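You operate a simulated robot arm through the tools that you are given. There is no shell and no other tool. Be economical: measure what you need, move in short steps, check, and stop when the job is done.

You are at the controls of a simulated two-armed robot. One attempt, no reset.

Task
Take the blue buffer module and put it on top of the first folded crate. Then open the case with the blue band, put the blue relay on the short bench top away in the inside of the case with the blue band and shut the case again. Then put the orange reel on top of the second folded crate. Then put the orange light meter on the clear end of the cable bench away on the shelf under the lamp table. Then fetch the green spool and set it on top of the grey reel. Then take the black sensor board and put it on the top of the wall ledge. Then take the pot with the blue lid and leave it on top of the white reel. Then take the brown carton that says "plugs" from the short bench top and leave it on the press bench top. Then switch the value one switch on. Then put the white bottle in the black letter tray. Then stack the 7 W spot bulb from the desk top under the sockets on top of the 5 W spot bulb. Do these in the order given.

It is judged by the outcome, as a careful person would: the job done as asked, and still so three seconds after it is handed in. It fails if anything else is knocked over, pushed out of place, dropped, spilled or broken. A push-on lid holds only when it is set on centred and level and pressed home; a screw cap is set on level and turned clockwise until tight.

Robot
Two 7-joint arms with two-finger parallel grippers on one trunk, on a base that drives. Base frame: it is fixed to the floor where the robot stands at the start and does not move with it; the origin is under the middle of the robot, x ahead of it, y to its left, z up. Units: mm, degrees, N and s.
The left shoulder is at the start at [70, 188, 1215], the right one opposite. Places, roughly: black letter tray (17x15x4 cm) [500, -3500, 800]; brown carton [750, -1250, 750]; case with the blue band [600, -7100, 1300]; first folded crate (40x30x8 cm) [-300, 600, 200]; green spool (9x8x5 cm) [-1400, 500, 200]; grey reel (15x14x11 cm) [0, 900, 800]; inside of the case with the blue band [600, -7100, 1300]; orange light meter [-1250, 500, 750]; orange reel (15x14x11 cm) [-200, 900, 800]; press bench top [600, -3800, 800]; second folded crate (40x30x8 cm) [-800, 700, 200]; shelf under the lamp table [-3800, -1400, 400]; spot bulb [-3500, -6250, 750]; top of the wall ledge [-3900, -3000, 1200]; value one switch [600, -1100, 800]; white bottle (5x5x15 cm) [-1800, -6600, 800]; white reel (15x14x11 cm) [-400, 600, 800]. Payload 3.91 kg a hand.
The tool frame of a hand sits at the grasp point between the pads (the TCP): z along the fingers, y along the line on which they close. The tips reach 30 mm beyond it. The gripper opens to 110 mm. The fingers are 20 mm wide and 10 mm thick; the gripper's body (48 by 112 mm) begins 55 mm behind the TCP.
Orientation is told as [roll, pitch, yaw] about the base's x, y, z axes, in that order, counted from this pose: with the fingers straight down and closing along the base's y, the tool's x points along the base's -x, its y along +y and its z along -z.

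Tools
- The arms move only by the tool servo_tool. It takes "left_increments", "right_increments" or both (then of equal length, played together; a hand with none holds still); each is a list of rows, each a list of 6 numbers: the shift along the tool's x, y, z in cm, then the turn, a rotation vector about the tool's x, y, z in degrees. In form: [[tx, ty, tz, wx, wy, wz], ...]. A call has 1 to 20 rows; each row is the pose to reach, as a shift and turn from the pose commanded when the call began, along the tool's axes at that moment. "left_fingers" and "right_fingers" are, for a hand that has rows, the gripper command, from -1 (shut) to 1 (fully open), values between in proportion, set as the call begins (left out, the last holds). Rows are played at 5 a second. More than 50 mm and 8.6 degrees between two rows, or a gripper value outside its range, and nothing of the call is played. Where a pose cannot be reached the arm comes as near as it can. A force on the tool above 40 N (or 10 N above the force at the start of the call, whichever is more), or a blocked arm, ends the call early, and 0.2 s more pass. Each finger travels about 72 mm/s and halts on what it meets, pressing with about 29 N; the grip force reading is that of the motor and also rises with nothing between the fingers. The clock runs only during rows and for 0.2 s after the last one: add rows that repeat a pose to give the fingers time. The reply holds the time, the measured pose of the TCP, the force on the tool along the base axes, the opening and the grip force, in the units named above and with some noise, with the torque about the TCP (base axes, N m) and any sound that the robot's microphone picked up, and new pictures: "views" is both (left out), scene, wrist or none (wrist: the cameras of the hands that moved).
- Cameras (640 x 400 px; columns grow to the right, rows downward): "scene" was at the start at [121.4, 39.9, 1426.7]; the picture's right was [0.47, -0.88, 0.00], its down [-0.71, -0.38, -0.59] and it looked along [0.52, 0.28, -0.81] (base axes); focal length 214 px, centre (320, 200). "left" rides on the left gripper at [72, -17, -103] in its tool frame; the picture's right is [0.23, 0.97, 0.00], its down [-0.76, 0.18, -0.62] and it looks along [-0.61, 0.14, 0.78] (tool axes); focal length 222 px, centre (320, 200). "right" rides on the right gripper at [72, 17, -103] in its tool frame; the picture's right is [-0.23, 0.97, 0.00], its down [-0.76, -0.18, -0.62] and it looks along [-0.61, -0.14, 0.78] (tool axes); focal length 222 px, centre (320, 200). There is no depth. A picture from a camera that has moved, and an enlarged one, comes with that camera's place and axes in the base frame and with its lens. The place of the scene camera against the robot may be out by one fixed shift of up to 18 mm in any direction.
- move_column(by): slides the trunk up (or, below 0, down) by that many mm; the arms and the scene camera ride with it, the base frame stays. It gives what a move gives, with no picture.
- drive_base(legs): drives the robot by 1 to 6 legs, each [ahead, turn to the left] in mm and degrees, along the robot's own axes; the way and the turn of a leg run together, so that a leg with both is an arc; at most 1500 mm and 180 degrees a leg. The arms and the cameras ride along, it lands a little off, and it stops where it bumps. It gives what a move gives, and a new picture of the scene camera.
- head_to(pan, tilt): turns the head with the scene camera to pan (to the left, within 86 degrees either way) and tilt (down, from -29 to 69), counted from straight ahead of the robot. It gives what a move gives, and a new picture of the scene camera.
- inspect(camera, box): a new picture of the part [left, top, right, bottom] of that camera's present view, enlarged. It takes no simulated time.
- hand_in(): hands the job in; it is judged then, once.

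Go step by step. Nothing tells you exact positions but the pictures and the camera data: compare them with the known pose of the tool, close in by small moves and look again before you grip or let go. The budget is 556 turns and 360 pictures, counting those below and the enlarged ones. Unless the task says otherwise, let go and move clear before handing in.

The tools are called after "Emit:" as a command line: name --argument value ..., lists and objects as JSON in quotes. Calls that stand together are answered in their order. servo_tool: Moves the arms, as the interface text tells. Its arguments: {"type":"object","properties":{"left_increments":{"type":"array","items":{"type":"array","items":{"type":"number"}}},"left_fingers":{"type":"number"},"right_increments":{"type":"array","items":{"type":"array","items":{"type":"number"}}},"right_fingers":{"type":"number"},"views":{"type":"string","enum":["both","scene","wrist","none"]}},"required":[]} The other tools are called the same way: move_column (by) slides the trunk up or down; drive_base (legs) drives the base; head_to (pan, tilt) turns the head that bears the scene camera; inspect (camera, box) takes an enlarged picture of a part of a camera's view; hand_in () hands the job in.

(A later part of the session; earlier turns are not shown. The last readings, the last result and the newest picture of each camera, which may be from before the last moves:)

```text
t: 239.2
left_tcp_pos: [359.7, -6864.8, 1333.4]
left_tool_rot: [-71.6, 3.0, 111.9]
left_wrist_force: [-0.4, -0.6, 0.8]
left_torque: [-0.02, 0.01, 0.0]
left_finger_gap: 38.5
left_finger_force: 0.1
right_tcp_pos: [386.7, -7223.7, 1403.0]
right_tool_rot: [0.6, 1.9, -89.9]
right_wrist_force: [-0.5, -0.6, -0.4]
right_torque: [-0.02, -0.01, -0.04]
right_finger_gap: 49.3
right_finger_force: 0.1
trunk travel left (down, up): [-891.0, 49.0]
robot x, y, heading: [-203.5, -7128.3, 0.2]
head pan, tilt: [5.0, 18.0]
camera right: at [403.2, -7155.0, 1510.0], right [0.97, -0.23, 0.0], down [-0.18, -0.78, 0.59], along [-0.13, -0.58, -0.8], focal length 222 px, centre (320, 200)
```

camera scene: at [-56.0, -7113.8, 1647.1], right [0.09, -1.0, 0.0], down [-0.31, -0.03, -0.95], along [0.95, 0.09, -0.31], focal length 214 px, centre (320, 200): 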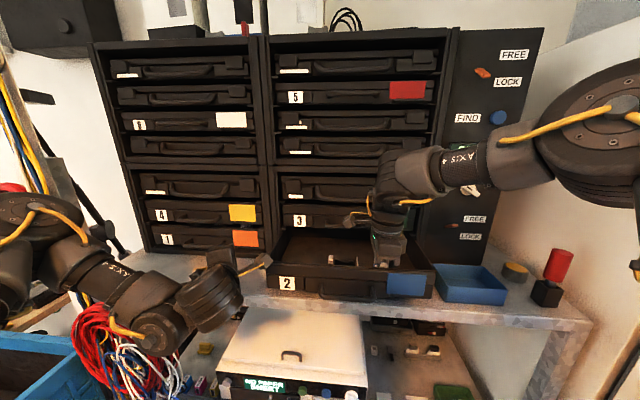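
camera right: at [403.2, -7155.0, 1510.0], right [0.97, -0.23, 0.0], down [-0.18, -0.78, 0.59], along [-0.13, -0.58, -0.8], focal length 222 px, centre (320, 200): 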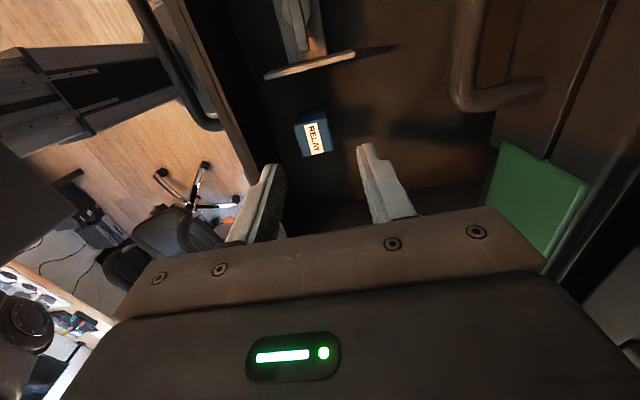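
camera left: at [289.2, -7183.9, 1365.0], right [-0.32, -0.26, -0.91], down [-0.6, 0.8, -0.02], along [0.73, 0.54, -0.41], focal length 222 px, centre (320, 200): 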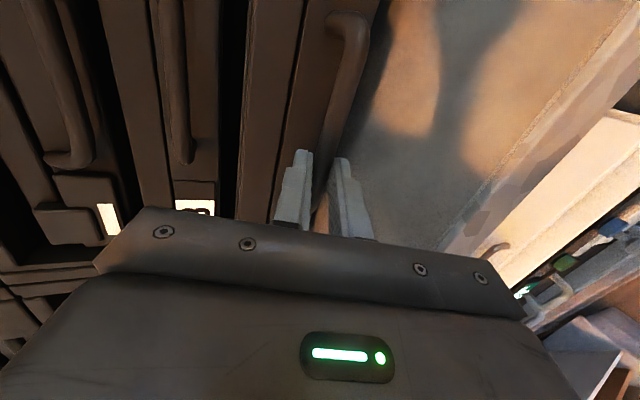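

Relay stands in the case. Back off, tuck the right arm, and return to the earlier handle-gripping pose.

Emit:
drive_base --legs '[[-220, 0]]'

Emit:
servo_tool --right_increments '[[-2, -3, 3, 0, 0, 0], [-4, -6, 6, 0, 0, 0], [-6, -9, 9, 0, 0, 0], [-8, -12, 12, 0, 0, 0], [-8, -15, 15, 0, 0, 0], [-8, -18, 18, 0, 0, 0], [-8, -20, 21, 0, 0, 0], [-8, -20, 24, 0, 0, 0], [-8, -20, 28, 0, 0, 0], [-8, -20, 32, 0, 0, 0], [-8, -20, 36, 0, 0, 0]]' --views "none"

Emit:
move_column --by -20

Emit:
drive_base --legs '[[0, -90], [-115, 0], [0, 60]]'

Emit:
inspect --camera "left" --box '[0, 0, 640, 400]'

```text
t: 240.9
left_tcp_pos: [143.6, -6866.7, 1332.1]
left_tool_rot: [-71.6, 3.0, 111.8]
left_wrist_force: [-0.7, 0.0, -0.4]
left_torque: [0.01, -0.02, 0.02]
left_finger_gap: 38.3
left_finger_force: 0.0
right_tcp_pos: [171.2, -7223.6, 1401.3]
right_tool_rot: [0.5, 1.9, -89.9]
right_wrist_force: [0.6, -0.4, 0.5]
right_torque: [0.01, 0.04, 0.0]
right_finger_gap: 49.5
right_finger_force: 0.0
trunk travel left (down, up): [-891.0, 49.0]
robot x, y, heading: [-421.7, -7128.4, 0.2]
head pan, tilt: [5.0, 18.0]
camera scene: at [-267.4, -7114.2, 1646.2], right [0.09, -1.0, 0.0], down [-0.31, -0.03, -0.95], along [0.95, 0.09, -0.31], focal length 214 px, centre (320, 200)
```

scene: 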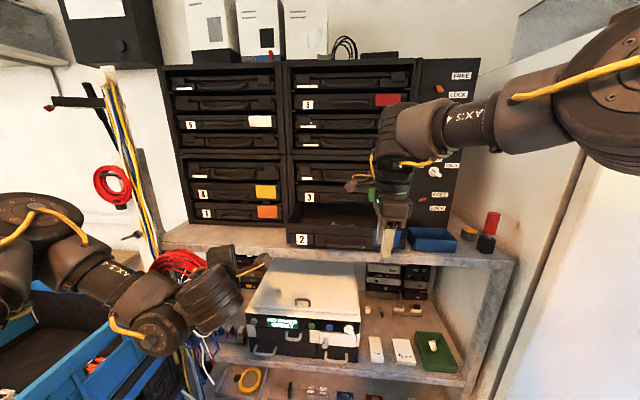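

```text
t: 243.3
left_tcp_pos: [140.7, -6867.0, 1333.3]
left_tool_rot: [-71.5, 3.0, 111.8]
left_wrist_force: [0.9, -0.8, 0.4]
left_torque: [0.02, 0.01, 0.02]
left_finger_gap: 38.4
left_finger_force: 0.0
right_tcp_pos: [-27.2, -7292.1, 1036.8]
right_tool_rot: [0.7, 2.0, -90.0]
right_wrist_force: [-0.1, -0.6, -0.7]
right_torque: [-0.01, -0.03, -0.04]
right_finger_gap: 49.5
right_finger_force: 0.2
trunk travel left (down, up): [-891.0, 49.0]
robot x, y, heading: [-425.2, -7125.4, 0.2]
head pan, tilt: [5.0, 18.0]
```

```text
t: 244.0
left_tcp_pos: [139.4, -6865.4, 1313.7]
left_tool_rot: [-71.6, 3.1, 111.8]
left_wrist_force: [-0.2, 0.7, -0.3]
left_torque: [-0.04, -0.02, 0.01]
left_finger_gap: 38.3
left_finger_force: 0.0
right_tcp_pos: [-28.0, -7291.7, 1018.4]
right_tool_rot: [0.7, 1.9, -89.9]
right_wrist_force: [0.3, -0.1, -0.2]
right_torque: [0.05, 0.01, 0.0]
right_finger_gap: 49.5
right_finger_force: 0.0
trunk travel left (down, up): [-871.0, 69.0]
robot x, y, heading: [-420.6, -7125.7, -0.1]
head pan, tilt: [5.0, 18.0]
```

```text
t: 251.5
left_tcp_pos: [191.4, -7056.7, 1313.1]
left_tool_rot: [-71.7, 2.9, 82.8]
left_wrist_force: [0.7, 0.4, 0.0]
left_torque: [-0.01, -0.01, -0.03]
left_finger_gap: 38.3
left_finger_force: 0.0
right_tcp_pos: [-162.2, -7347.9, 1016.3]
right_tool_rot: [0.7, 2.0, -118.9]
right_wrist_force: [-0.1, 0.1, -0.4]
right_torque: [-0.03, -0.03, -0.02]
right_finger_gap: 49.7
right_finger_force: 0.0
trunk travel left (down, up): [-871.0, 69.0]
robot x, y, heading: [-429.4, -7009.1, -29.1]
head pan, tilt: [5.0, 18.0]
camera scene: at [-291.4, -7070.8, 1626.8], right [-0.4, -0.91, 0.0], down [-0.28, 0.13, -0.95], along [0.87, -0.38, -0.31], focal length 214 px, centre (320, 200)
```

scene: 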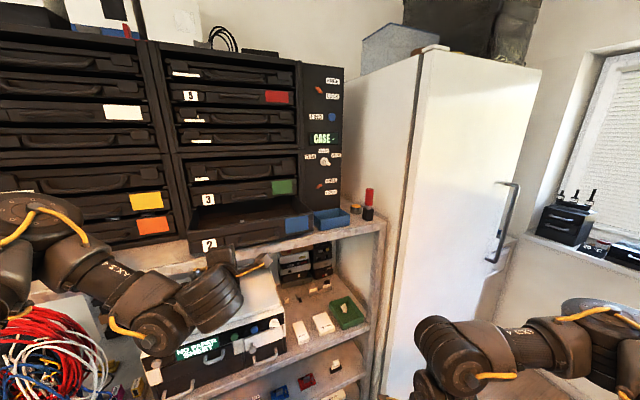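

```text
1.00 times, centred on (320, 200) of left
camera zoom: at [90.2, -7113.8, 1365.4], right [-0.34, -0.24, -0.91], down [-0.55, 0.84, -0.01], along [0.77, 0.49, -0.41], focal length 222 px, centre (320, 200)
```

zoom: 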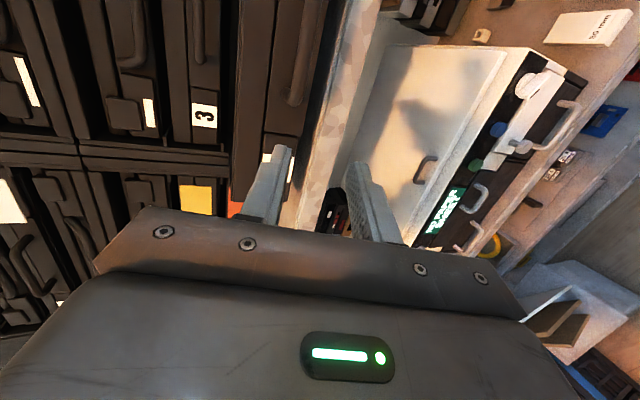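

Emit:
drive_base --legs '[[0, -1], [85, 0]]'

Emit:
inspect --camera "left" --box '[0, 0, 640, 400]'

```text
t: 252.9
left_tcp_pos: [248.8, -7100.9, 1321.0]
left_tool_rot: [-72.4, 3.4, 81.8]
left_wrist_force: [0.1, 0.8, 0.6]
left_torque: [0.0, 0.07, 0.01]
left_finger_gap: 38.4
left_finger_force: 0.1
right_tcp_pos: [-105.2, -7387.1, 1023.3]
right_tool_rot: [1.4, 2.0, -119.8]
right_wrist_force: [-0.5, 0.8, -0.1]
right_torque: [-0.03, -0.04, -0.02]
right_finger_gap: 49.7
right_finger_force: 0.1
trunk travel left (down, up): [-871.0, 69.0]
robot x, y, heading: [-356.3, -7055.1, -29.9]
head pan, tilt: [5.0, 18.0]
camera scene: at [-231.7, -7106.6, 1628.2], right [-0.42, -0.91, 0.0], down [-0.27, 0.12, -0.95], along [0.87, -0.4, -0.3], focal length 214 px, centre (320, 200)
```

scene: 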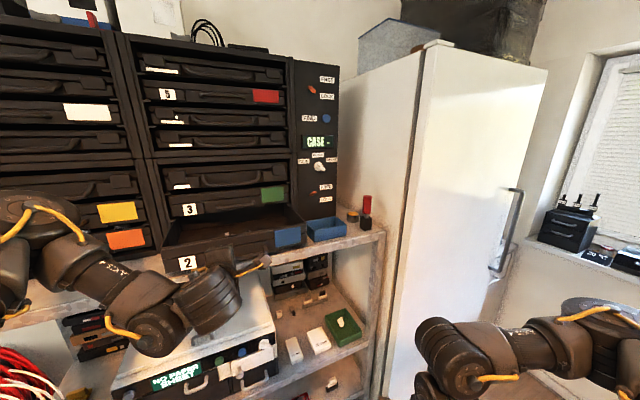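

```text
1.00 times, centred on (320, 200) of left
camera zoom: at [147.3, -7155.4, 1372.5], right [-0.33, -0.23, -0.91], down [-0.53, 0.85, -0.02], along [0.78, 0.48, -0.41], focal length 222 px, centre (320, 200)
```

zoom: 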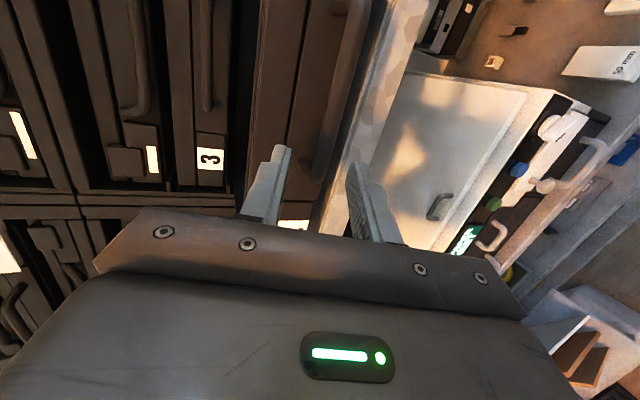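

Emit:
drive_base --legs '[[30, 0]]'

Emit:
servo_tool --left_increments '[[0, 0, 0, 0, 0, 0]]' --views "wrist"

```text
t: 253.8
left_tcp_pos: [274.1, -7115.6, 1322.1]
left_tool_rot: [-72.4, 3.3, 81.7]
left_wrist_force: [-0.5, -0.2, 0.6]
left_torque: [0.02, 0.02, -0.03]
left_finger_gap: 38.7
left_finger_force: 0.0
right_tcp_pos: [-80.8, -7401.6, 1023.2]
right_tool_rot: [1.4, 2.1, -119.6]
right_wrist_force: [-0.2, -0.4, 0.0]
right_torque: [-0.05, -0.02, -0.01]
right_finger_gap: 49.6
right_finger_force: 0.0
trunk travel left (down, up): [-871.0, 69.0]
robot x, y, heading: [-330.2, -7069.5, -29.6]
head pan, tilt: [5.0, 18.0]
camera scene: at [-204.7, -7123.2, 1628.0], right [-0.42, -0.91, 0.0], down [-0.27, 0.13, -0.95], along [0.87, -0.4, -0.3], focal length 214 px, centre (320, 200)
```

scene: 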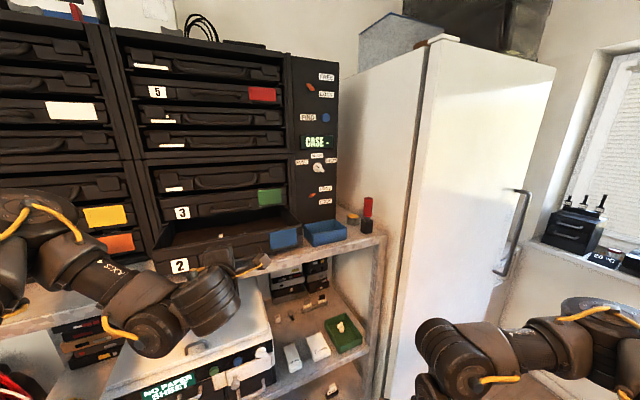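

```text
t: 254.2
left_tcp_pos: [289.3, -7124.9, 1314.2]
left_tool_rot: [-71.6, 3.0, 81.7]
left_wrist_force: [1.1, 0.1, -1.2]
left_torque: [-0.01, -0.02, 0.0]
left_finger_gap: 38.7
left_finger_force: 0.1
right_tcp_pos: [-68.7, -7409.1, 1018.2]
right_tool_rot: [0.8, 2.0, -119.8]
right_wrist_force: [0.1, 0.6, 0.0]
right_torque: [0.04, 0.09, -0.03]
right_finger_gap: 49.6
right_finger_force: 0.1
trunk travel left (down, up): [-871.0, 69.0]
robot x, y, heading: [-329.9, -7067.8, -29.8]
head pan, tilt: [5.0, 18.0]
camera left: at [187.5, -7178.6, 1366.2], right [-0.34, -0.23, -0.91], down [-0.53, 0.85, -0.01], along [0.78, 0.48, -0.41], focal length 222 px, centre (320, 200)
```

left: 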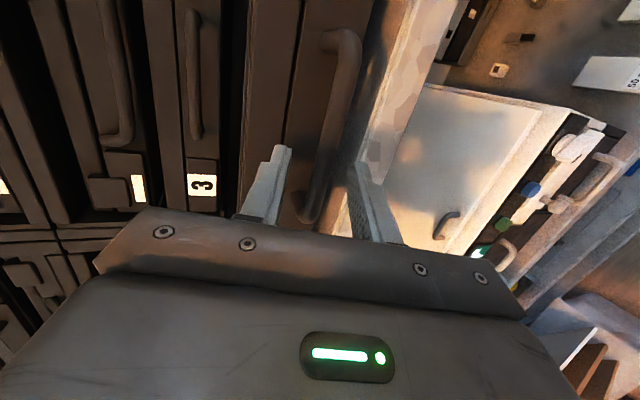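

Emit:
servo_tool --left_increments '[[0, 0, 0, 0, 0, 0], [0, 0, 0, 0, 0, 0], [0, 0, 0, 0, 0, 0], [0, 0, 0, 0, 0, 0]]' --left_fingers -1 --views "none"

Emit:
drive_base --legs '[[12, 0.5], [12, 0.5], [12, 0.5], [12, 0.5], [12, 0.5], [12, 0.5]]'

```text
t: 255.2
left_tcp_pos: [284.5, -7118.9, 1316.5]
left_tool_rot: [-71.8, 3.1, 81.8]
left_wrist_force: [-1.2, 3.8, -12.4]
left_torque: [0.9, 0.3, 1.26]
left_finger_gap: 11.8
left_finger_force: 45.0
right_tcp_pos: [-72.4, -7405.1, 1020.2]
right_tool_rot: [0.9, 1.9, -119.6]
right_wrist_force: [-0.1, -0.8, -0.3]
right_torque: [-0.01, 0.0, 0.0]
right_finger_gap: 49.7
right_finger_force: 0.1
trunk travel left (down, up): [-871.0, 69.0]
robot x, y, heading: [-327.5, -7068.0, -29.7]
head pan, tilt: [5.0, 18.0]
```

```text
t: 257.7
left_tcp_pos: [348.8, -7122.5, 1317.0]
left_tool_rot: [-71.8, 3.1, 84.6]
left_wrist_force: [-0.8, 6.2, -18.1]
left_torque: [1.18, 0.41, 0.66]
left_finger_gap: 11.7
left_finger_force: 44.7
right_tcp_pos: [6.4, -7426.0, 1018.9]
right_tool_rot: [1.0, 1.8, -116.6]
right_wrist_force: [0.3, -0.3, 0.0]
right_torque: [0.0, 0.0, 0.02]
right_finger_gap: 49.3
right_finger_force: 0.0
trunk travel left (down, up): [-871.0, 69.0]
robot x, y, heading: [-263.4, -7103.1, -27.1]
head pan, tilt: [5.0, 18.0]
camera scene: at [-126.1, -7155.0, 1626.6], right [-0.37, -0.93, 0.0], down [-0.29, 0.11, -0.95], along [0.88, -0.35, -0.31], focal length 214 px, centre (320, 200)
```

scene: 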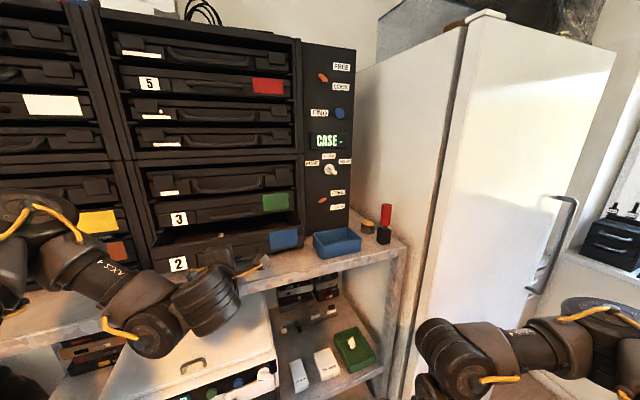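

Closing smoothly; 64 mm in. Repeat (about 107 mm remain).

Emit:
drive_base --legs '[[12, 0.5], [12, 0.5], [12, 0.5], [12, 0.5], [12, 0.5], [12, 0.5]]'

Emit:
drive_base --legs '[[12, 0.5], [12, 0.5], [10, 0.4], [8, 0.3], [6, 0.2]]'

```text
t: 260.2
left_tcp_pos: [413.7, -7123.5, 1316.1]
left_tool_rot: [-71.8, 2.8, 87.6]
left_wrist_force: [-1.2, -5.5, -8.0]
left_torque: [0.93, 0.2, 0.02]
left_finger_gap: 12.1
left_finger_force: 45.1
right_tcp_pos: [88.2, -7445.4, 1019.7]
right_tool_rot: [1.1, 1.9, -113.7]
right_wrist_force: [0.5, 0.0, 0.4]
right_torque: [-0.02, -0.02, 0.04]
right_finger_gap: 49.5
right_finger_force: 0.0
trunk travel left (down, up): [-871.0, 69.0]
robot x, y, heading: [-199.4, -7132.2, -24.1]
head pan, tilt: [5.0, 18.0]
camera scene: at [-59.1, -7182.8, 1626.7], right [-0.32, -0.95, 0.0], down [-0.29, 0.1, -0.95], along [0.9, -0.31, -0.31], focal length 214 px, centre (320, 200)
```

scene: 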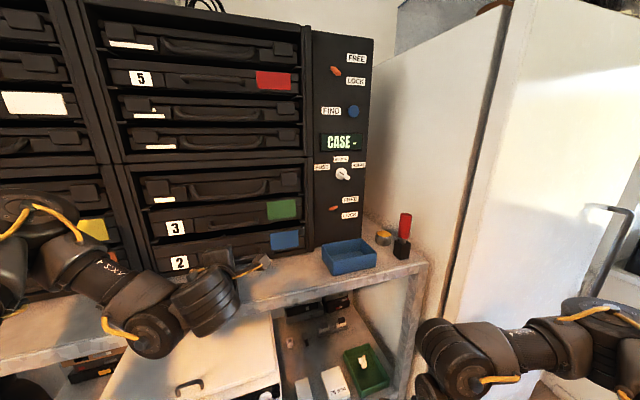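

```text
t: 261.8
left_tcp_pos: [438.6, -7123.4, 1316.0]
left_tool_rot: [-71.7, 2.5, 88.5]
left_wrist_force: [-10.3, -1.6, 6.0]
left_torque: [1.15, -0.07, 0.26]
left_finger_gap: 12.1
left_finger_force: 44.9
right_tcp_pos: [122.9, -7452.0, 1020.6]
right_tool_rot: [1.2, 2.0, -112.4]
right_wrist_force: [-0.5, -0.3, 0.3]
right_torque: [-0.05, 0.02, -0.02]
right_finger_gap: 49.5
right_finger_force: 0.1
trunk travel left (down, up): [-871.0, 69.0]
robot x, y, heading: [-169.9, -7149.5, -22.5]
head pan, tilt: [5.0, 18.0]
stopped in leg 3: the force on the tool passed its limit (the readings are from after the stop); the commanded pose is now the measured one
camera scene: at [-30.9, -7192.4, 1627.4], right [-0.3, -0.95, 0.0], down [-0.29, 0.09, -0.95], along [0.91, -0.29, -0.31], focal length 214 px, centre (320, 200)
```

scene: 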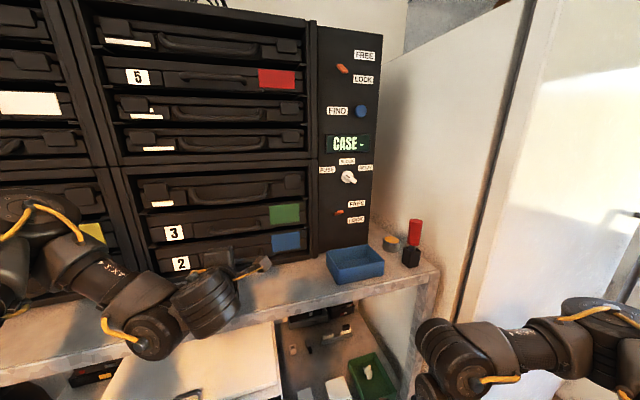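

Emit:
drive_base --legs '[[6, 0.2], [6, 0.2], [6, 0.2], [4, 0.2]]'

Emit:
inspect --camera "scene" --box '[110, 160, 400, 300]'

```text
t: 262.9
left_tcp_pos: [438.2, -7123.0, 1316.0]
left_tool_rot: [-71.4, 2.3, 88.1]
left_wrist_force: [-19.7, 2.3, 10.1]
left_torque: [0.98, -0.06, -0.17]
left_finger_gap: 12.1
left_finger_force: 44.5
right_tcp_pos: [129.6, -7452.2, 1021.2]
right_tool_rot: [1.2, 2.0, -112.1]
right_wrist_force: [0.9, -0.2, 0.2]
right_torque: [-0.01, -0.02, 0.0]
right_finger_gap: 49.5
right_finger_force: 0.2
trunk travel left (down, up): [-871.0, 69.0]
robot x, y, heading: [-161.4, -7151.9, -22.1]
head pan, tilt: [5.0, 18.0]
stopped in leg 2: the force on the tool passed its limit (the readings are from after the stop); the commanded pose is now the measured one
camera scene: at [-27.7, -7193.3, 1627.7], right [-0.3, -0.95, 0.0], down [-0.29, 0.09, -0.95], along [0.91, -0.28, -0.3], focal length 214 px, centre (320, 200)
```

scene: 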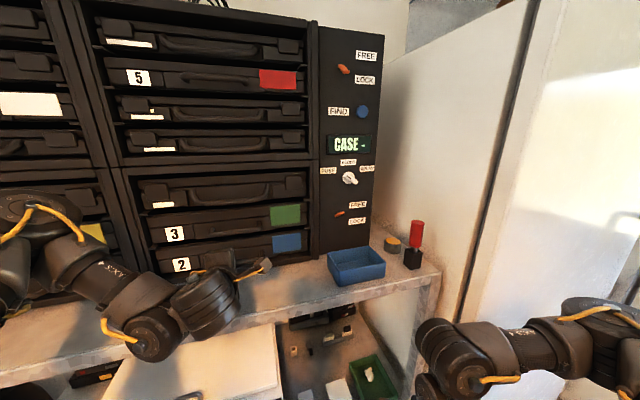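

```text
2.21 times, centred on (255, 230) of scene
camera zoom: at [-27.7, -7193.3, 1627.7], right [-0.3, -0.95, 0.0], down [-0.29, 0.09, -0.95], along [0.91, -0.28, -0.3], focal length 473 px, centre (463, 134)
```

zoom: 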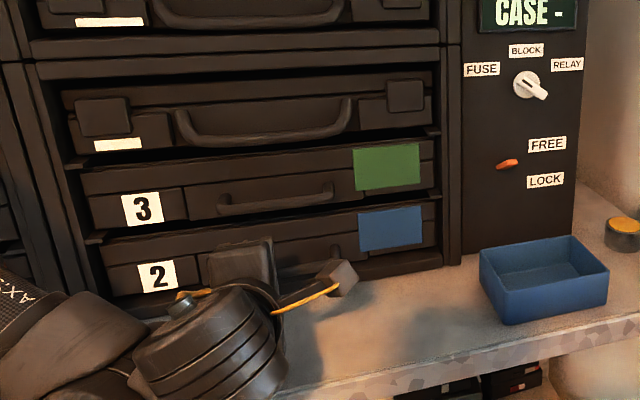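

It stopped twice at the same place, likely the end stop. Open the fingers and check that the front is flush.

Emit:
servo_tool --left_increments '[[0, 0, 0, 0, 0, 0], [0, 0, 0, 0, 0, 0], [0, 0, 0, 0, 0, 0]]' --left_fingers -0.3 --views "none"

Emit:
drive_base --legs '[[-120, 0]]'

Emit:
inspect --camera "scene" --box '[110, 160, 400, 300]'

Emit:
inspect --camera "left" --box '[0, 0, 640, 400]'

```text
t: 263.7
left_tcp_pos: [447.3, -7123.8, 1310.4]
left_tool_rot: [-71.0, 2.4, 88.4]
left_wrist_force: [0.0, 0.3, -0.3]
left_torque: [0.01, 0.02, 0.01]
left_finger_gap: 38.2
left_finger_force: 0.0
right_tcp_pos: [134.6, -7452.2, 1020.1]
right_tool_rot: [1.1, 1.8, -112.1]
right_wrist_force: [0.2, -0.1, 0.3]
right_torque: [0.02, 0.04, -0.02]
right_finger_gap: 49.8
right_finger_force: 0.0
trunk travel left (down, up): [-871.0, 69.0]
robot x, y, heading: [-161.6, -7154.1, -22.0]
head pan, tilt: [5.0, 18.0]
```

```text
t: 264.9
left_tcp_pos: [335.4, -7077.5, 1312.3]
left_tool_rot: [-70.9, 2.4, 88.5]
left_wrist_force: [-0.8, -0.1, 0.4]
left_torque: [-0.01, -0.01, 0.05]
left_finger_gap: 38.6
left_finger_force: 0.0
right_tcp_pos: [23.4, -7407.7, 1019.4]
right_tool_rot: [1.0, 1.9, -112.1]
right_wrist_force: [0.1, -0.5, 0.4]
right_torque: [-0.03, 0.0, 0.01]
right_finger_gap: 49.5
right_finger_force: 0.0
trunk travel left (down, up): [-871.0, 69.0]
robot x, y, heading: [-273.3, -7106.2, -22.4]
head pan, tilt: [5.0, 18.0]
camera scene: at [-129.2, -7148.5, 1626.7], right [-0.3, -0.95, 0.0], down [-0.3, 0.09, -0.95], along [0.91, -0.28, -0.31], focal length 214 px, centre (320, 200)
```

scene: 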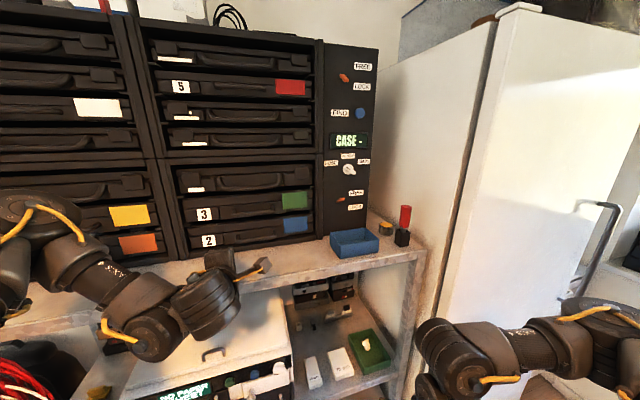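

```text
2.21 times, centred on (255, 230) of scene
camera zoom: at [-129.2, -7148.5, 1626.7], right [-0.3, -0.95, 0.0], down [-0.3, 0.09, -0.95], along [0.91, -0.28, -0.31], focal length 473 px, centre (463, 134)
```

zoom: 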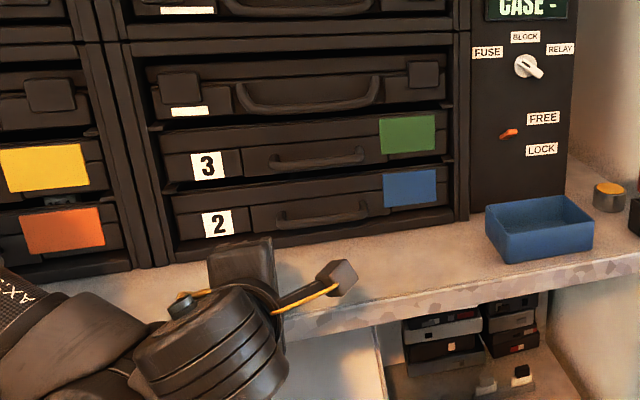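

```text
1.00 times, centred on (320, 200) of left
camera zoom: at [241.7, -7144.7, 1364.1], right [-0.32, -0.26, -0.91], down [-0.63, 0.78, 0.0], along [0.71, 0.57, -0.41], focal length 222 px, centre (320, 200)
```

zoom: 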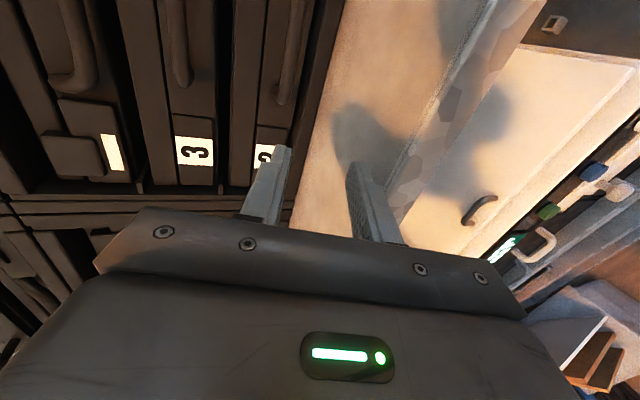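

Case 2 is flush and shut. Next is the orange reel on the cable bench. It will need a forward-pointing grasp around its core, so I'll roll the left hand so it closes sideways (camera up).

Emit:
drive_base --legs '[[-250, 0]]'

Emit:
servo_tool --left_increments '[[0, 0, 0, 0, 0, -8], [0, 0, 0, 0, 0, -16], [0, 0, 0, 0, 0, -24], [0, 0, 0, 0, 0, -32], [0, 0, 0, 0, 0, -40], [0, 0, 0, 0, 0, -48], [0, 0, 0, 0, 0, -56], [0, 0, 0, 0, 0, -64], [0, 0, 0, 0, 0, -72], [0, 0, 0, 0, 0, -80], [0, 0, 0, 0, 0, -88], [0, 0, 0, 0, 0, -90]]' --left_fingers 1 --views "none"

Emit:
head_to --pan 30 --tilt 25

```text
t: 266.7
left_tcp_pos: [106.6, -6982.7, 1311.1]
left_tool_rot: [-71.0, 2.5, 88.5]
left_wrist_force: [1.1, 0.3, -0.8]
left_torque: [0.0, 0.08, 0.04]
left_finger_gap: 38.5
left_finger_force: 0.1
right_tcp_pos: [-205.9, -7312.9, 1019.6]
right_tool_rot: [1.0, 1.9, -112.0]
right_wrist_force: [0.5, -0.7, 0.7]
right_torque: [0.02, 0.0, -0.01]
right_finger_gap: 49.5
right_finger_force: 0.0
trunk travel left (down, up): [-871.0, 69.0]
robot x, y, heading: [-506.4, -7009.9, -22.2]
head pan, tilt: [5.0, 18.0]
camera scene: at [-359.7, -7054.0, 1626.6], right [-0.3, -0.95, 0.0], down [-0.3, 0.09, -0.95], along [0.91, -0.28, -0.31], focal length 214 px, centre (320, 200)
```

scene: 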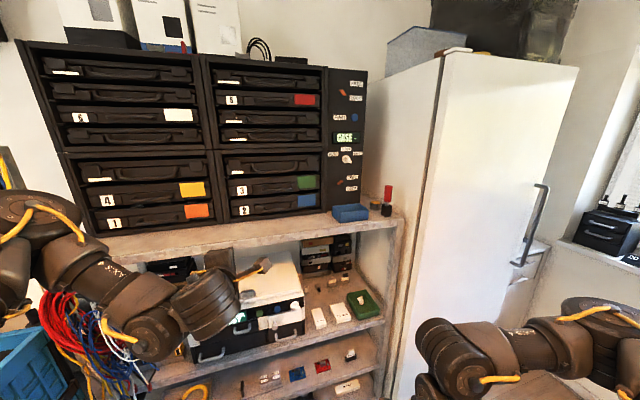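

```text
t: 269.3
left_tcp_pos: [148.8, -6826.1, 1456.7]
left_tool_rot: [-53.4, 67.4, 125.1]
left_wrist_force: [-0.5, 0.9, -0.4]
left_torque: [0.02, 0.02, -0.02]
left_finger_gap: 110.2
left_finger_force: 0.0
left hand out of reach, approached as far as the arm can: row 3, 4, 5, 6, 7, 8, 9, 10, 11, 12
right_tcp_pos: [-207.6, -7310.5, 1020.6]
right_tool_rot: [1.1, 1.9, -112.1]
right_wrist_force: [0.1, 0.8, 1.4]
right_torque: [-0.05, 0.02, 0.0]
right_finger_gap: 49.5
right_finger_force: 0.1
trunk travel left (down, up): [-871.0, 69.0]
robot x, y, heading: [-503.6, -7008.4, -22.1]
head pan, tilt: [5.0, 18.0]
```

```text
t: 270.2
left_tcp_pos: [149.1, -6829.2, 1457.2]
left_tool_rot: [-53.6, 67.2, 124.9]
left_wrist_force: [0.2, -0.1, -0.3]
left_torque: [-0.01, 0.0, -0.03]
left_finger_gap: 109.8
left_finger_force: 0.0
right_tcp_pos: [-207.9, -7313.5, 1020.9]
right_tool_rot: [1.1, 1.9, -112.1]
right_wrist_force: [0.0, -0.6, -0.2]
right_torque: [-0.04, -0.01, 0.0]
right_finger_gap: 49.3
right_finger_force: 0.0
trunk travel left (down, up): [-871.0, 69.0]
robot x, y, heading: [-504.3, -7013.2, -22.2]
head pan, tilt: [30.0, 25.0]
camera scene: at [-359.4, -7014.0, 1615.5], right [0.13, -0.99, 0.0], down [-0.42, -0.06, -0.91], along [0.9, 0.12, -0.42], focal length 214 px, centre (320, 200)
```

scene: 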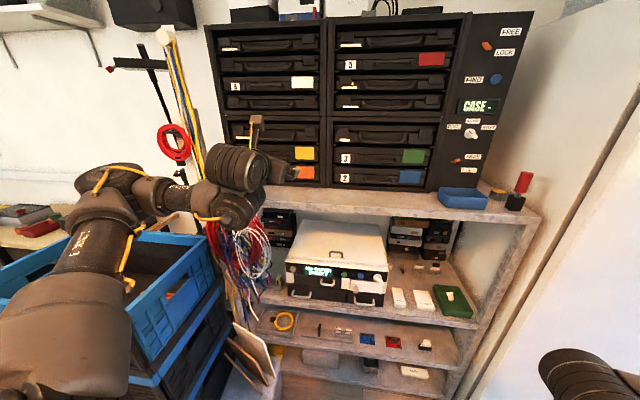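

Orientation is nearly there but limited. I'll drive back to the cable bench first and arrange arms on the way.

Emit:
drive_base --legs '[[-250, 0], [0, 112], [1500, 0], [1500, 0], [1500, 0], [1300, 0]]'

Emit:
head_to --pan 0 --tilt 30

```text
t: 304.2
left_tcp_pos: [-1408.7, -547.6, 1457.5]
left_tool_rot: [-53.6, 67.3, -120.3]
left_wrist_force: [-0.3, 0.6, 0.7]
left_torque: [0.03, 0.0, 0.01]
left_finger_gap: 110.0
left_finger_force: 0.1
right_tcp_pos: [-820.2, -670.0, 1020.6]
right_tool_rot: [1.1, 1.9, 2.7]
right_wrist_force: [-0.3, 0.8, 0.2]
right_torque: [0.0, -0.03, 0.0]
right_finger_gap: 49.7
right_finger_force: 0.0
trunk travel left (down, up): [-871.0, 69.0]
robot x, y, heading: [-967.4, -1064.1, 92.4]
head pan, tilt: [30.0, 25.0]
camera scene: at [-1014.5, -931.6, 1615.5], right [0.84, 0.54, 0.0], down [0.23, -0.36, -0.91], along [-0.49, 0.76, -0.42], focal length 214 px, centre (320, 200)
```

scene: 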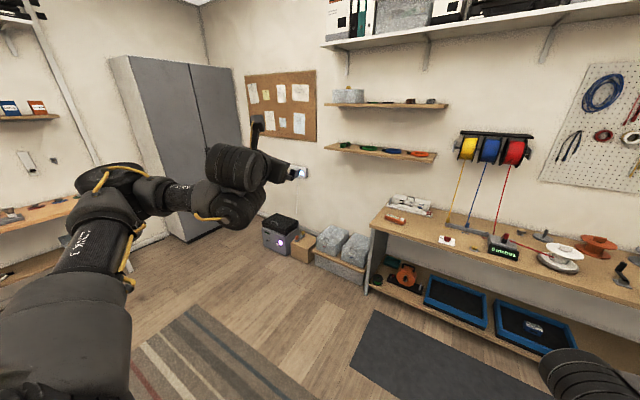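

```text
t: 305.2
left_tcp_pos: [-1408.8, -546.3, 1457.0]
left_tool_rot: [-53.5, 67.2, -120.4]
left_wrist_force: [-0.1, 0.0, 0.3]
left_torque: [-0.04, -0.01, -0.02]
left_finger_gap: 110.2
left_finger_force: 0.1
right_tcp_pos: [-819.5, -669.1, 1021.7]
right_tool_rot: [1.2, 2.0, 2.5]
right_wrist_force: [0.1, -0.4, 0.6]
right_torque: [0.03, 0.0, 0.0]
right_finger_gap: 49.9
right_finger_force: 0.0
trunk travel left (down, up): [-871.0, 69.0]
robot x, y, heading: [-972.1, -1065.1, 92.6]
head pan, tilt: [0.0, 30.0]
camera scene: at [-969.1, -918.5, 1607.5], right [1.0, 0.04, 0.0], down [0.02, -0.5, -0.87], along [-0.04, 0.87, -0.5], focal length 214 px, centre (320, 200)
```

scene: 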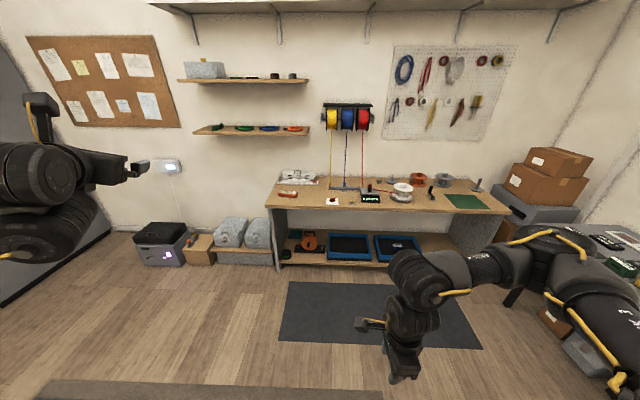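

I'm back near the cable bench. Now turn the right hand (yaw −180, then tilt forward) so it points forward with the camera on top.

Emit:
servo_tool --right_increments '[[0, 0, 0, 0, 0, 8], [0, 0, 0, 0, 0, 16], [0, 0, 0, 0, 0, 24], [0, 0, 0, 0, 0, 32], [0, 0, 0, 0, 0, 40], [0, 0, 0, 0, 0, 48], [0, 0, 0, 0, 0, 56], [0, 0, 0, 0, 0, 64], [0, 0, 0, 0, 0, 72], [0, 0, 0, 0, 0, 80], [0, 0, 0, 0, 0, 88], [0, 0, 0, 0, 0, 90]]' --views "none"

Emit:
servo_tool --right_increments '[[0, 0, 0, 0, 8, 0], [0, 0, 0, 0, 16, 0], [0, 0, 0, 0, 24, 0], [2, 0, 0, 0, 32, 0], [4, 0, 0, 0, 40, 0], [6, 0, 0, 0, 48, 0], [8, 0, 0, 0, 56, 0], [10, 0, 0, 0, 64, 0], [12, 0, 0, 0, 70, 0], [12, 0, 0, 0, 70, 0]]' --views "scene"

```text
t: 307.8
left_tcp_pos: [-1409.1, -546.8, 1456.5]
left_tool_rot: [-53.6, 67.2, -120.4]
left_wrist_force: [0.7, -0.3, 0.1]
left_torque: [0.0, 0.02, 0.0]
left_finger_gap: 109.7
left_finger_force: 0.0
right_tcp_pos: [-820.6, -669.3, 1020.6]
right_tool_rot: [-1.9, 0.9, -87.6]
right_wrist_force: [-0.2, -0.8, 1.1]
right_torque: [0.01, 0.0, -0.02]
right_finger_gap: 49.4
right_finger_force: 0.1
trunk travel left (down, up): [-871.0, 69.0]
robot x, y, heading: [-967.6, -1064.1, 92.6]
head pan, tilt: [0.0, 30.0]
```

```text
t: 310.0
left_tcp_pos: [-1409.1, -547.0, 1456.5]
left_tool_rot: [-53.5, 67.3, -120.4]
left_wrist_force: [-0.2, 0.8, 0.2]
left_torque: [0.02, -0.02, -0.02]
left_finger_gap: 110.2
left_finger_force: 0.1
right_tcp_pos: [-825.4, -524.7, 1017.4]
right_tool_rot: [-3.9, 57.4, -90.3]
right_wrist_force: [0.6, -0.4, 0.1]
right_torque: [0.03, -0.01, -0.03]
right_finger_gap: 49.6
right_finger_force: 0.1
right hand out of reach, approached as far as the arm can: row 5, 6, 7, 8, 9, 10
trunk travel left (down, up): [-871.0, 69.0]
robot x, y, heading: [-968.3, -1063.8, 92.4]
head pan, tilt: [0.0, 30.0]
camera scene: at [-968.8, -918.2, 1607.5], right [1.0, 0.04, 0.0], down [0.02, -0.5, -0.87], along [-0.04, 0.87, -0.5], focal length 214 px, centre (320, 200)
```

scene: 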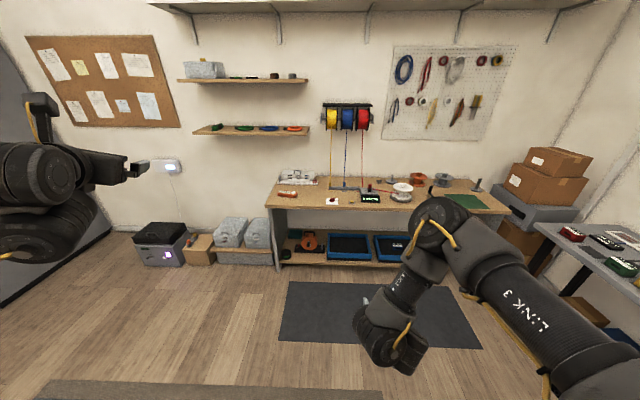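

Emit:
servo_tool --right_increments '[[2.5, 0, 2.5, 0, 0, 0], [5, 0, 5, 0, 3, 0], [7.5, 0, 7.5, 0, 6, 0], [10, 0, 10, 0, 9, 0], [12, 0, 12.5, 0, 12, 0], [12, 0, 15, 0, 15, 0], [12, 0, 15, 0, 15, 0]]' --right_fingers 1 --views "scene"

```text
t: 311.6
left_tcp_pos: [-1408.4, -547.8, 1457.1]
left_tool_rot: [-53.5, 67.2, -120.5]
left_wrist_force: [-1.4, -0.9, -0.1]
left_torque: [0.02, 0.01, -0.02]
left_finger_gap: 110.0
left_finger_force: 0.1
right_tcp_pos: [-833.1, -333.1, 1037.7]
right_tool_rot: [-6.9, 72.5, -93.6]
right_wrist_force: [1.0, 0.5, -1.1]
right_torque: [-0.02, -0.03, -0.04]
right_finger_gap: 110.1
right_finger_force: 0.0
trunk travel left (down, up): [-871.0, 69.0]
robot x, y, heading: [-973.2, -1064.4, 92.8]
head pan, tilt: [0.0, 30.0]
camera scene: at [-968.6, -918.9, 1607.6], right [1.0, 0.04, 0.0], down [0.02, -0.5, -0.87], along [-0.04, 0.87, -0.5], focal length 214 px, centre (320, 200)
```

scene: 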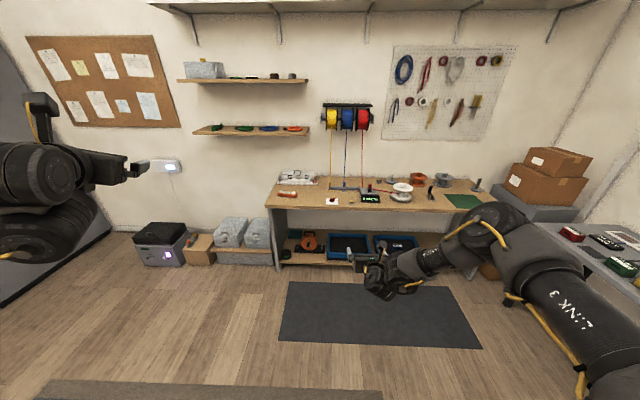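

The right hand now points forward, 17° below horizontal, at a long reach. I'll drive nearer and view the bench top to plan the reel grasp.

Emit:
drive_base --legs '[[0, -47], [800, 0], [0, 44], [400, 0]]'

Emit:
move_column --by -100

Emit:
head_to --pan -5 --tilt 35

```text
t: 322.1
left_tcp_pos: [-825.6, 422.8, 1458.1]
left_tool_rot: [-53.5, 67.3, -123.4]
left_wrist_force: [0.1, 0.7, 0.9]
left_torque: [-0.01, -0.05, 0.01]
left_finger_gap: 109.8
left_finger_force: 0.1
right_tcp_pos: [-240.9, 607.4, 1039.4]
right_tool_rot: [-6.8, 72.4, -96.5]
right_wrist_force: [0.5, 0.4, 0.1]
right_torque: [0.0, 0.0, 0.05]
right_finger_gap: 110.0
right_finger_force: 0.0
trunk travel left (down, up): [-871.0, 69.0]
robot x, y, heading: [-412.5, -113.2, 89.9]
head pan, tilt: [0.0, 30.0]
camera scene: at [-404.4, 29.8, 1607.7], right [1.0, -0.01, 0.0], down [0.0, -0.5, -0.87], along [0.01, 0.87, -0.5], focal length 214 px, centre (320, 200)
```

scene: 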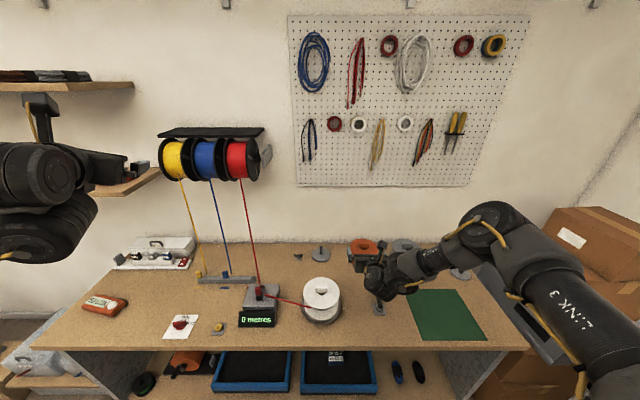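

```text
t: 323.4
left_tcp_pos: [-826.0, 423.9, 1356.3]
left_tool_rot: [-53.5, 67.2, -123.3]
left_wrist_force: [-0.7, -0.2, 0.2]
left_torque: [0.0, -0.03, 0.0]
left_finger_gap: 110.0
left_finger_force: 0.1
right_tcp_pos: [-239.5, 608.1, 937.6]
right_tool_rot: [-6.8, 72.4, -96.5]
right_wrist_force: [0.3, 0.2, -0.3]
right_torque: [0.03, 0.01, -0.01]
right_finger_gap: 109.9
right_finger_force: 0.1
trunk travel left (down, up): [-771.0, 169.0]
robot x, y, heading: [-412.7, -112.8, 89.6]
head pan, tilt: [0.0, 30.0]
```

```text
t: 324.1
left_tcp_pos: [-824.9, 422.9, 1356.6]
left_tool_rot: [-53.5, 67.1, -123.3]
left_wrist_force: [0.4, -0.2, 0.1]
left_torque: [-0.01, 0.01, 0.0]
left_finger_gap: 110.0
left_finger_force: 0.1
right_tcp_pos: [-239.9, 609.3, 937.2]
right_tool_rot: [-6.8, 72.4, -96.5]
right_wrist_force: [0.9, 0.1, -0.2]
right_torque: [0.02, 0.02, -0.02]
right_finger_gap: 110.0
right_finger_force: 0.1
trunk travel left (down, up): [-771.0, 169.0]
robot x, y, heading: [-411.5, -114.1, 89.6]
head pan, tilt: [-5.0, 35.0]
camera scene: at [-396.6, 28.5, 1499.8], right [1.0, -0.09, 0.0], down [-0.05, -0.57, -0.82], along [0.08, 0.82, -0.57], focal length 214 px, centre (320, 200)
```

scene: 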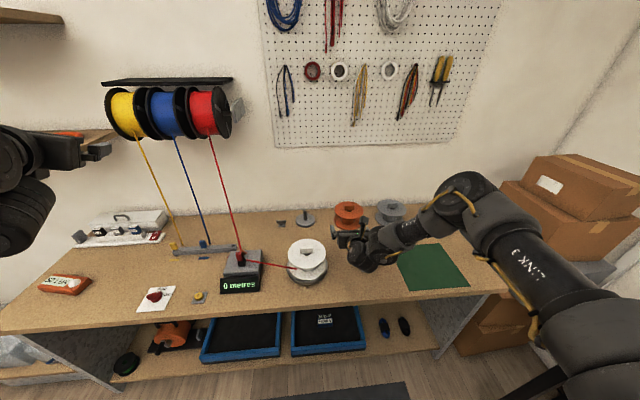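

Emit:
inspect --camera "scene" --box '[260, 180, 420, 290]'

Emit:
inspect --camera "right" --box '[0, 0, 640, 400]'

```text
3.64 times, centred on (340, 235) of scene
camera zoom: at [-396.6, 28.5, 1499.8], right [1.0, -0.09, 0.0], down [-0.05, -0.57, -0.82], along [0.08, 0.82, -0.57], focal length 780 px, centre (247, 73)
```

zoom: 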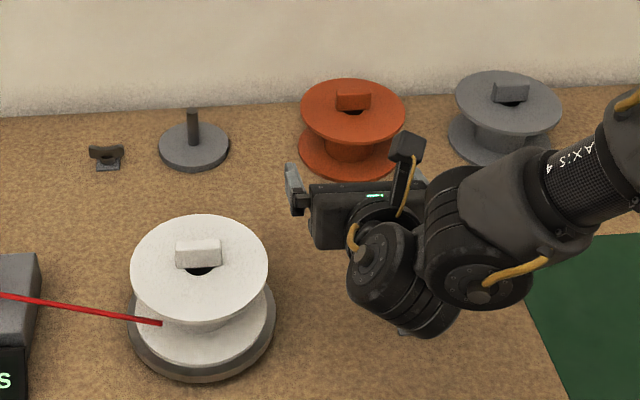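

```text
1.00 times, centred on (320, 200) of right
camera zoom: at [-218.2, 530.7, 1037.8], right [0.97, -0.07, -0.25], down [-0.2, -0.82, -0.53], along [-0.17, 0.56, -0.81], focal length 222 px, centre (320, 200)
```

zoom: 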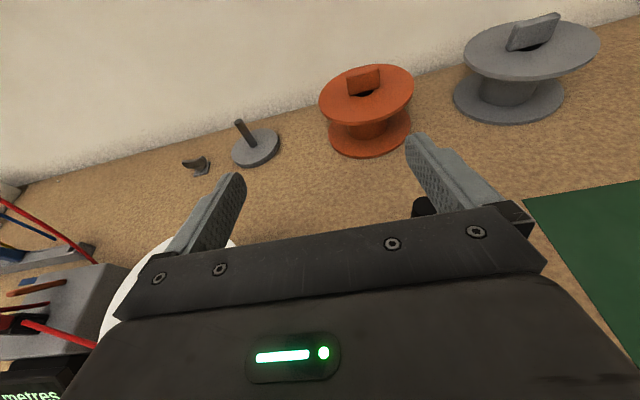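

The reels carry a grip tab on top, so I can grip the orange reel's tab with a tilted hand. Steepen the tilt and move closer, then triangulate with the wrist camera.

Emit:
servo_tool --right_increments '[[0, 0, 0, 0, -5, 0], [0, 0, 0, 0, -10, 0], [0, 0, 0, 0, -15, 0], [0, 0, 0, 0, -15, 0]]' --views "none"

Emit:
drive_base --legs '[[0, -2], [110, 0]]'

Emit:
servo_tool --right_increments '[[0, 0, 0, 0, 0, 0]]' --views "wrist"

```text
t: 325.1
left_tcp_pos: [-824.5, 424.3, 1357.0]
left_tool_rot: [-53.5, 67.2, -123.1]
left_wrist_force: [0.0, 0.4, -0.5]
left_torque: [-0.02, 0.02, 0.02]
left_finger_gap: 110.0
left_finger_force: 0.0
right_tcp_pos: [-240.6, 609.4, 938.3]
right_tool_rot: [-3.7, 57.3, -93.1]
right_wrist_force: [0.1, 0.4, 0.0]
right_torque: [0.0, 0.06, 0.01]
right_finger_gap: 109.9
right_finger_force: 0.1
trunk travel left (down, up): [-771.0, 169.0]
robot x, y, heading: [-413.2, -115.9, 89.6]
head pan, tilt: [-5.0, 35.0]
```

```text
t: 326.6
left_tcp_pos: [-800.5, 542.3, 1359.5]
left_tool_rot: [-53.9, 67.5, -125.7]
left_wrist_force: [0.8, -0.5, 0.7]
left_torque: [0.0, 0.0, 0.0]
left_finger_gap: 109.8
left_finger_force: 0.1
right_tcp_pos: [-209.5, 707.9, 939.9]
right_tool_rot: [-3.9, 57.7, -95.4]
right_wrist_force: [-0.2, -0.1, 0.6]
right_torque: [0.01, -0.01, 0.04]
right_finger_gap: 110.1
right_finger_force: 0.0
trunk travel left (down, up): [-771.0, 169.0]
robot x, y, heading: [-404.7, -6.3, 87.5]
head pan, tilt: [-5.0, 35.0]
camera scene: at [-386.4, 132.1, 1500.3], right [0.99, -0.13, 0.0], down [-0.07, -0.57, -0.82], along [0.11, 0.81, -0.57], focal length 214 px, centre (320, 200)
```

scene: 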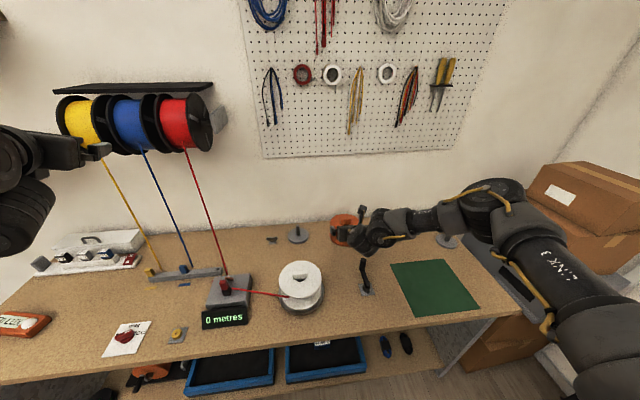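

```text
t: 327.0
left_tcp_pos: [-801.6, 544.7, 1357.9]
left_tool_rot: [-53.6, 67.4, -125.4]
left_wrist_force: [0.8, 0.0, -0.4]
left_torque: [0.02, 0.0, -0.01]
left_finger_gap: 110.0
left_finger_force: 0.0
right_tcp_pos: [-210.6, 710.9, 938.2]
right_tool_rot: [-3.8, 57.7, -95.4]
right_wrist_force: [0.5, -0.3, 0.5]
right_torque: [0.0, 0.0, 0.05]
right_finger_gap: 109.9
right_finger_force: 0.0
trunk travel left (down, up): [-771.0, 169.0]
robot x, y, heading: [-408.5, -4.1, 87.6]
head pan, tilt: [-5.0, 35.0]
camera right: at [-189.3, 659.3, 1055.9], right [0.96, -0.16, -0.23], down [-0.22, -0.93, -0.3], along [-0.16, 0.34, -0.93], focal length 222 px, centre (320, 200)
```

right: 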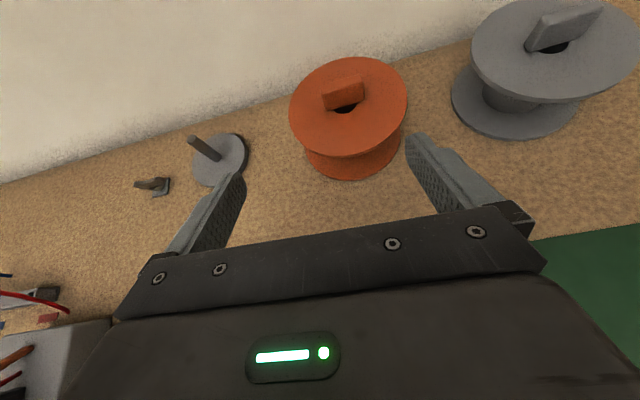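

Triangulated the tab: [-177, 858, 848]. Align yaw to the tab, then advance.

Emit:
servo_tool --right_increments '[[0, 0, 0, 4.2, -0.2, -2.6], [0, 0, 0, 8.4, -0.3, -5.3], [0, 0, 0, 8.4, -0.3, -5.3]]' --right_fingers 0.6 --views "none"

Emit:
drive_base --legs '[[95, 0]]'

Emit:
servo_tool --right_increments '[[0, 0, 0, 0, 0, 0]]' --views "wrist"

```text
t: 327.8
left_tcp_pos: [-802.0, 547.7, 1356.4]
left_tool_rot: [-53.5, 67.3, -125.2]
left_wrist_force: [0.1, 0.2, -0.8]
left_torque: [0.03, -0.03, 0.01]
left_finger_gap: 110.2
left_finger_force: 0.1
right_tcp_pos: [-209.6, 709.5, 938.0]
right_tool_rot: [-3.8, 57.4, -85.4]
right_wrist_force: [0.2, 0.4, -0.1]
right_torque: [-0.01, 0.01, -0.01]
right_finger_gap: 88.0
right_finger_force: 0.1
trunk travel left (down, up): [-771.0, 169.0]
robot x, y, heading: [-404.9, -4.0, 87.5]
head pan, tilt: [-5.0, 35.0]
```

```text
t: 329.0
left_tcp_pos: [-798.0, 631.2, 1361.9]
left_tool_rot: [-54.1, 67.7, -125.9]
left_wrist_force: [-0.9, -1.2, -0.3]
left_torque: [-0.02, -0.05, -0.03]
left_finger_gap: 109.7
left_finger_force: 0.0
right_tcp_pos: [-205.0, 798.2, 943.2]
right_tool_rot: [-3.7, 57.9, -85.4]
right_wrist_force: [-0.3, -0.4, 0.5]
right_torque: [-0.02, 0.01, -0.01]
right_finger_gap: 88.3
right_finger_force: 0.0
trunk travel left (down, up): [-771.0, 169.0]
robot x, y, heading: [-405.0, 89.1, 87.7]
head pan, tilt: [-5.0, 35.0]
camera scene: at [-383.3, 221.4, 1500.9], right [0.99, -0.13, 0.0], down [-0.07, -0.56, -0.82], along [0.11, 0.82, -0.57], focal length 214 px, centre (320, 200)
```

scene: 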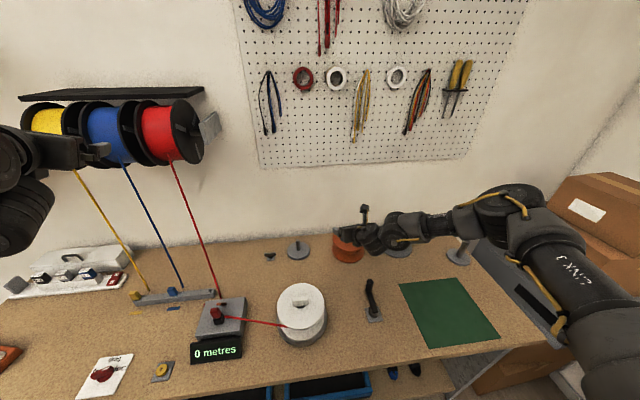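

```text
t: 329.4
left_tcp_pos: [-797.8, 639.5, 1358.1]
left_tool_rot: [-53.5, 67.5, -125.3]
left_wrist_force: [-0.4, -0.5, 0.6]
left_torque: [0.02, 0.0, 0.0]
left_finger_gap: 109.9
left_finger_force: 0.2
right_tcp_pos: [-205.0, 803.6, 939.2]
right_tool_rot: [-3.8, 57.6, -85.4]
right_wrist_force: [0.5, -1.0, 0.3]
right_torque: [-0.02, 0.05, 0.01]
right_finger_gap: 87.8
right_finger_force: 0.1
trunk travel left (down, up): [-771.0, 169.0]
robot x, y, heading: [-402.8, 86.8, 87.8]
head pan, tilt: [-5.0, 35.0]
camera right: at [-175.7, 757.9, 1055.1], right [0.97, 0.01, -0.23], down [-0.06, -0.95, -0.3], along [-0.22, 0.31, -0.93], focal length 222 px, centre (320, 200)
```

right: 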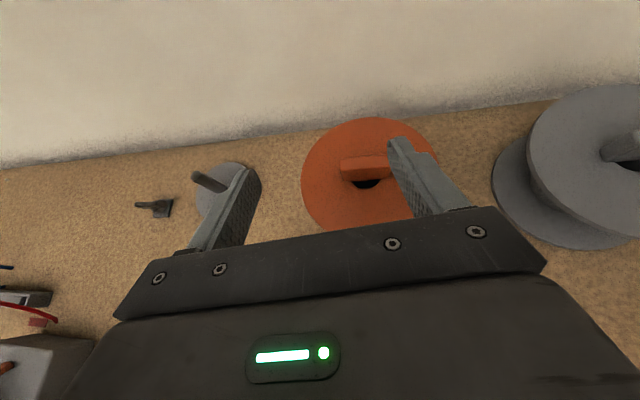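

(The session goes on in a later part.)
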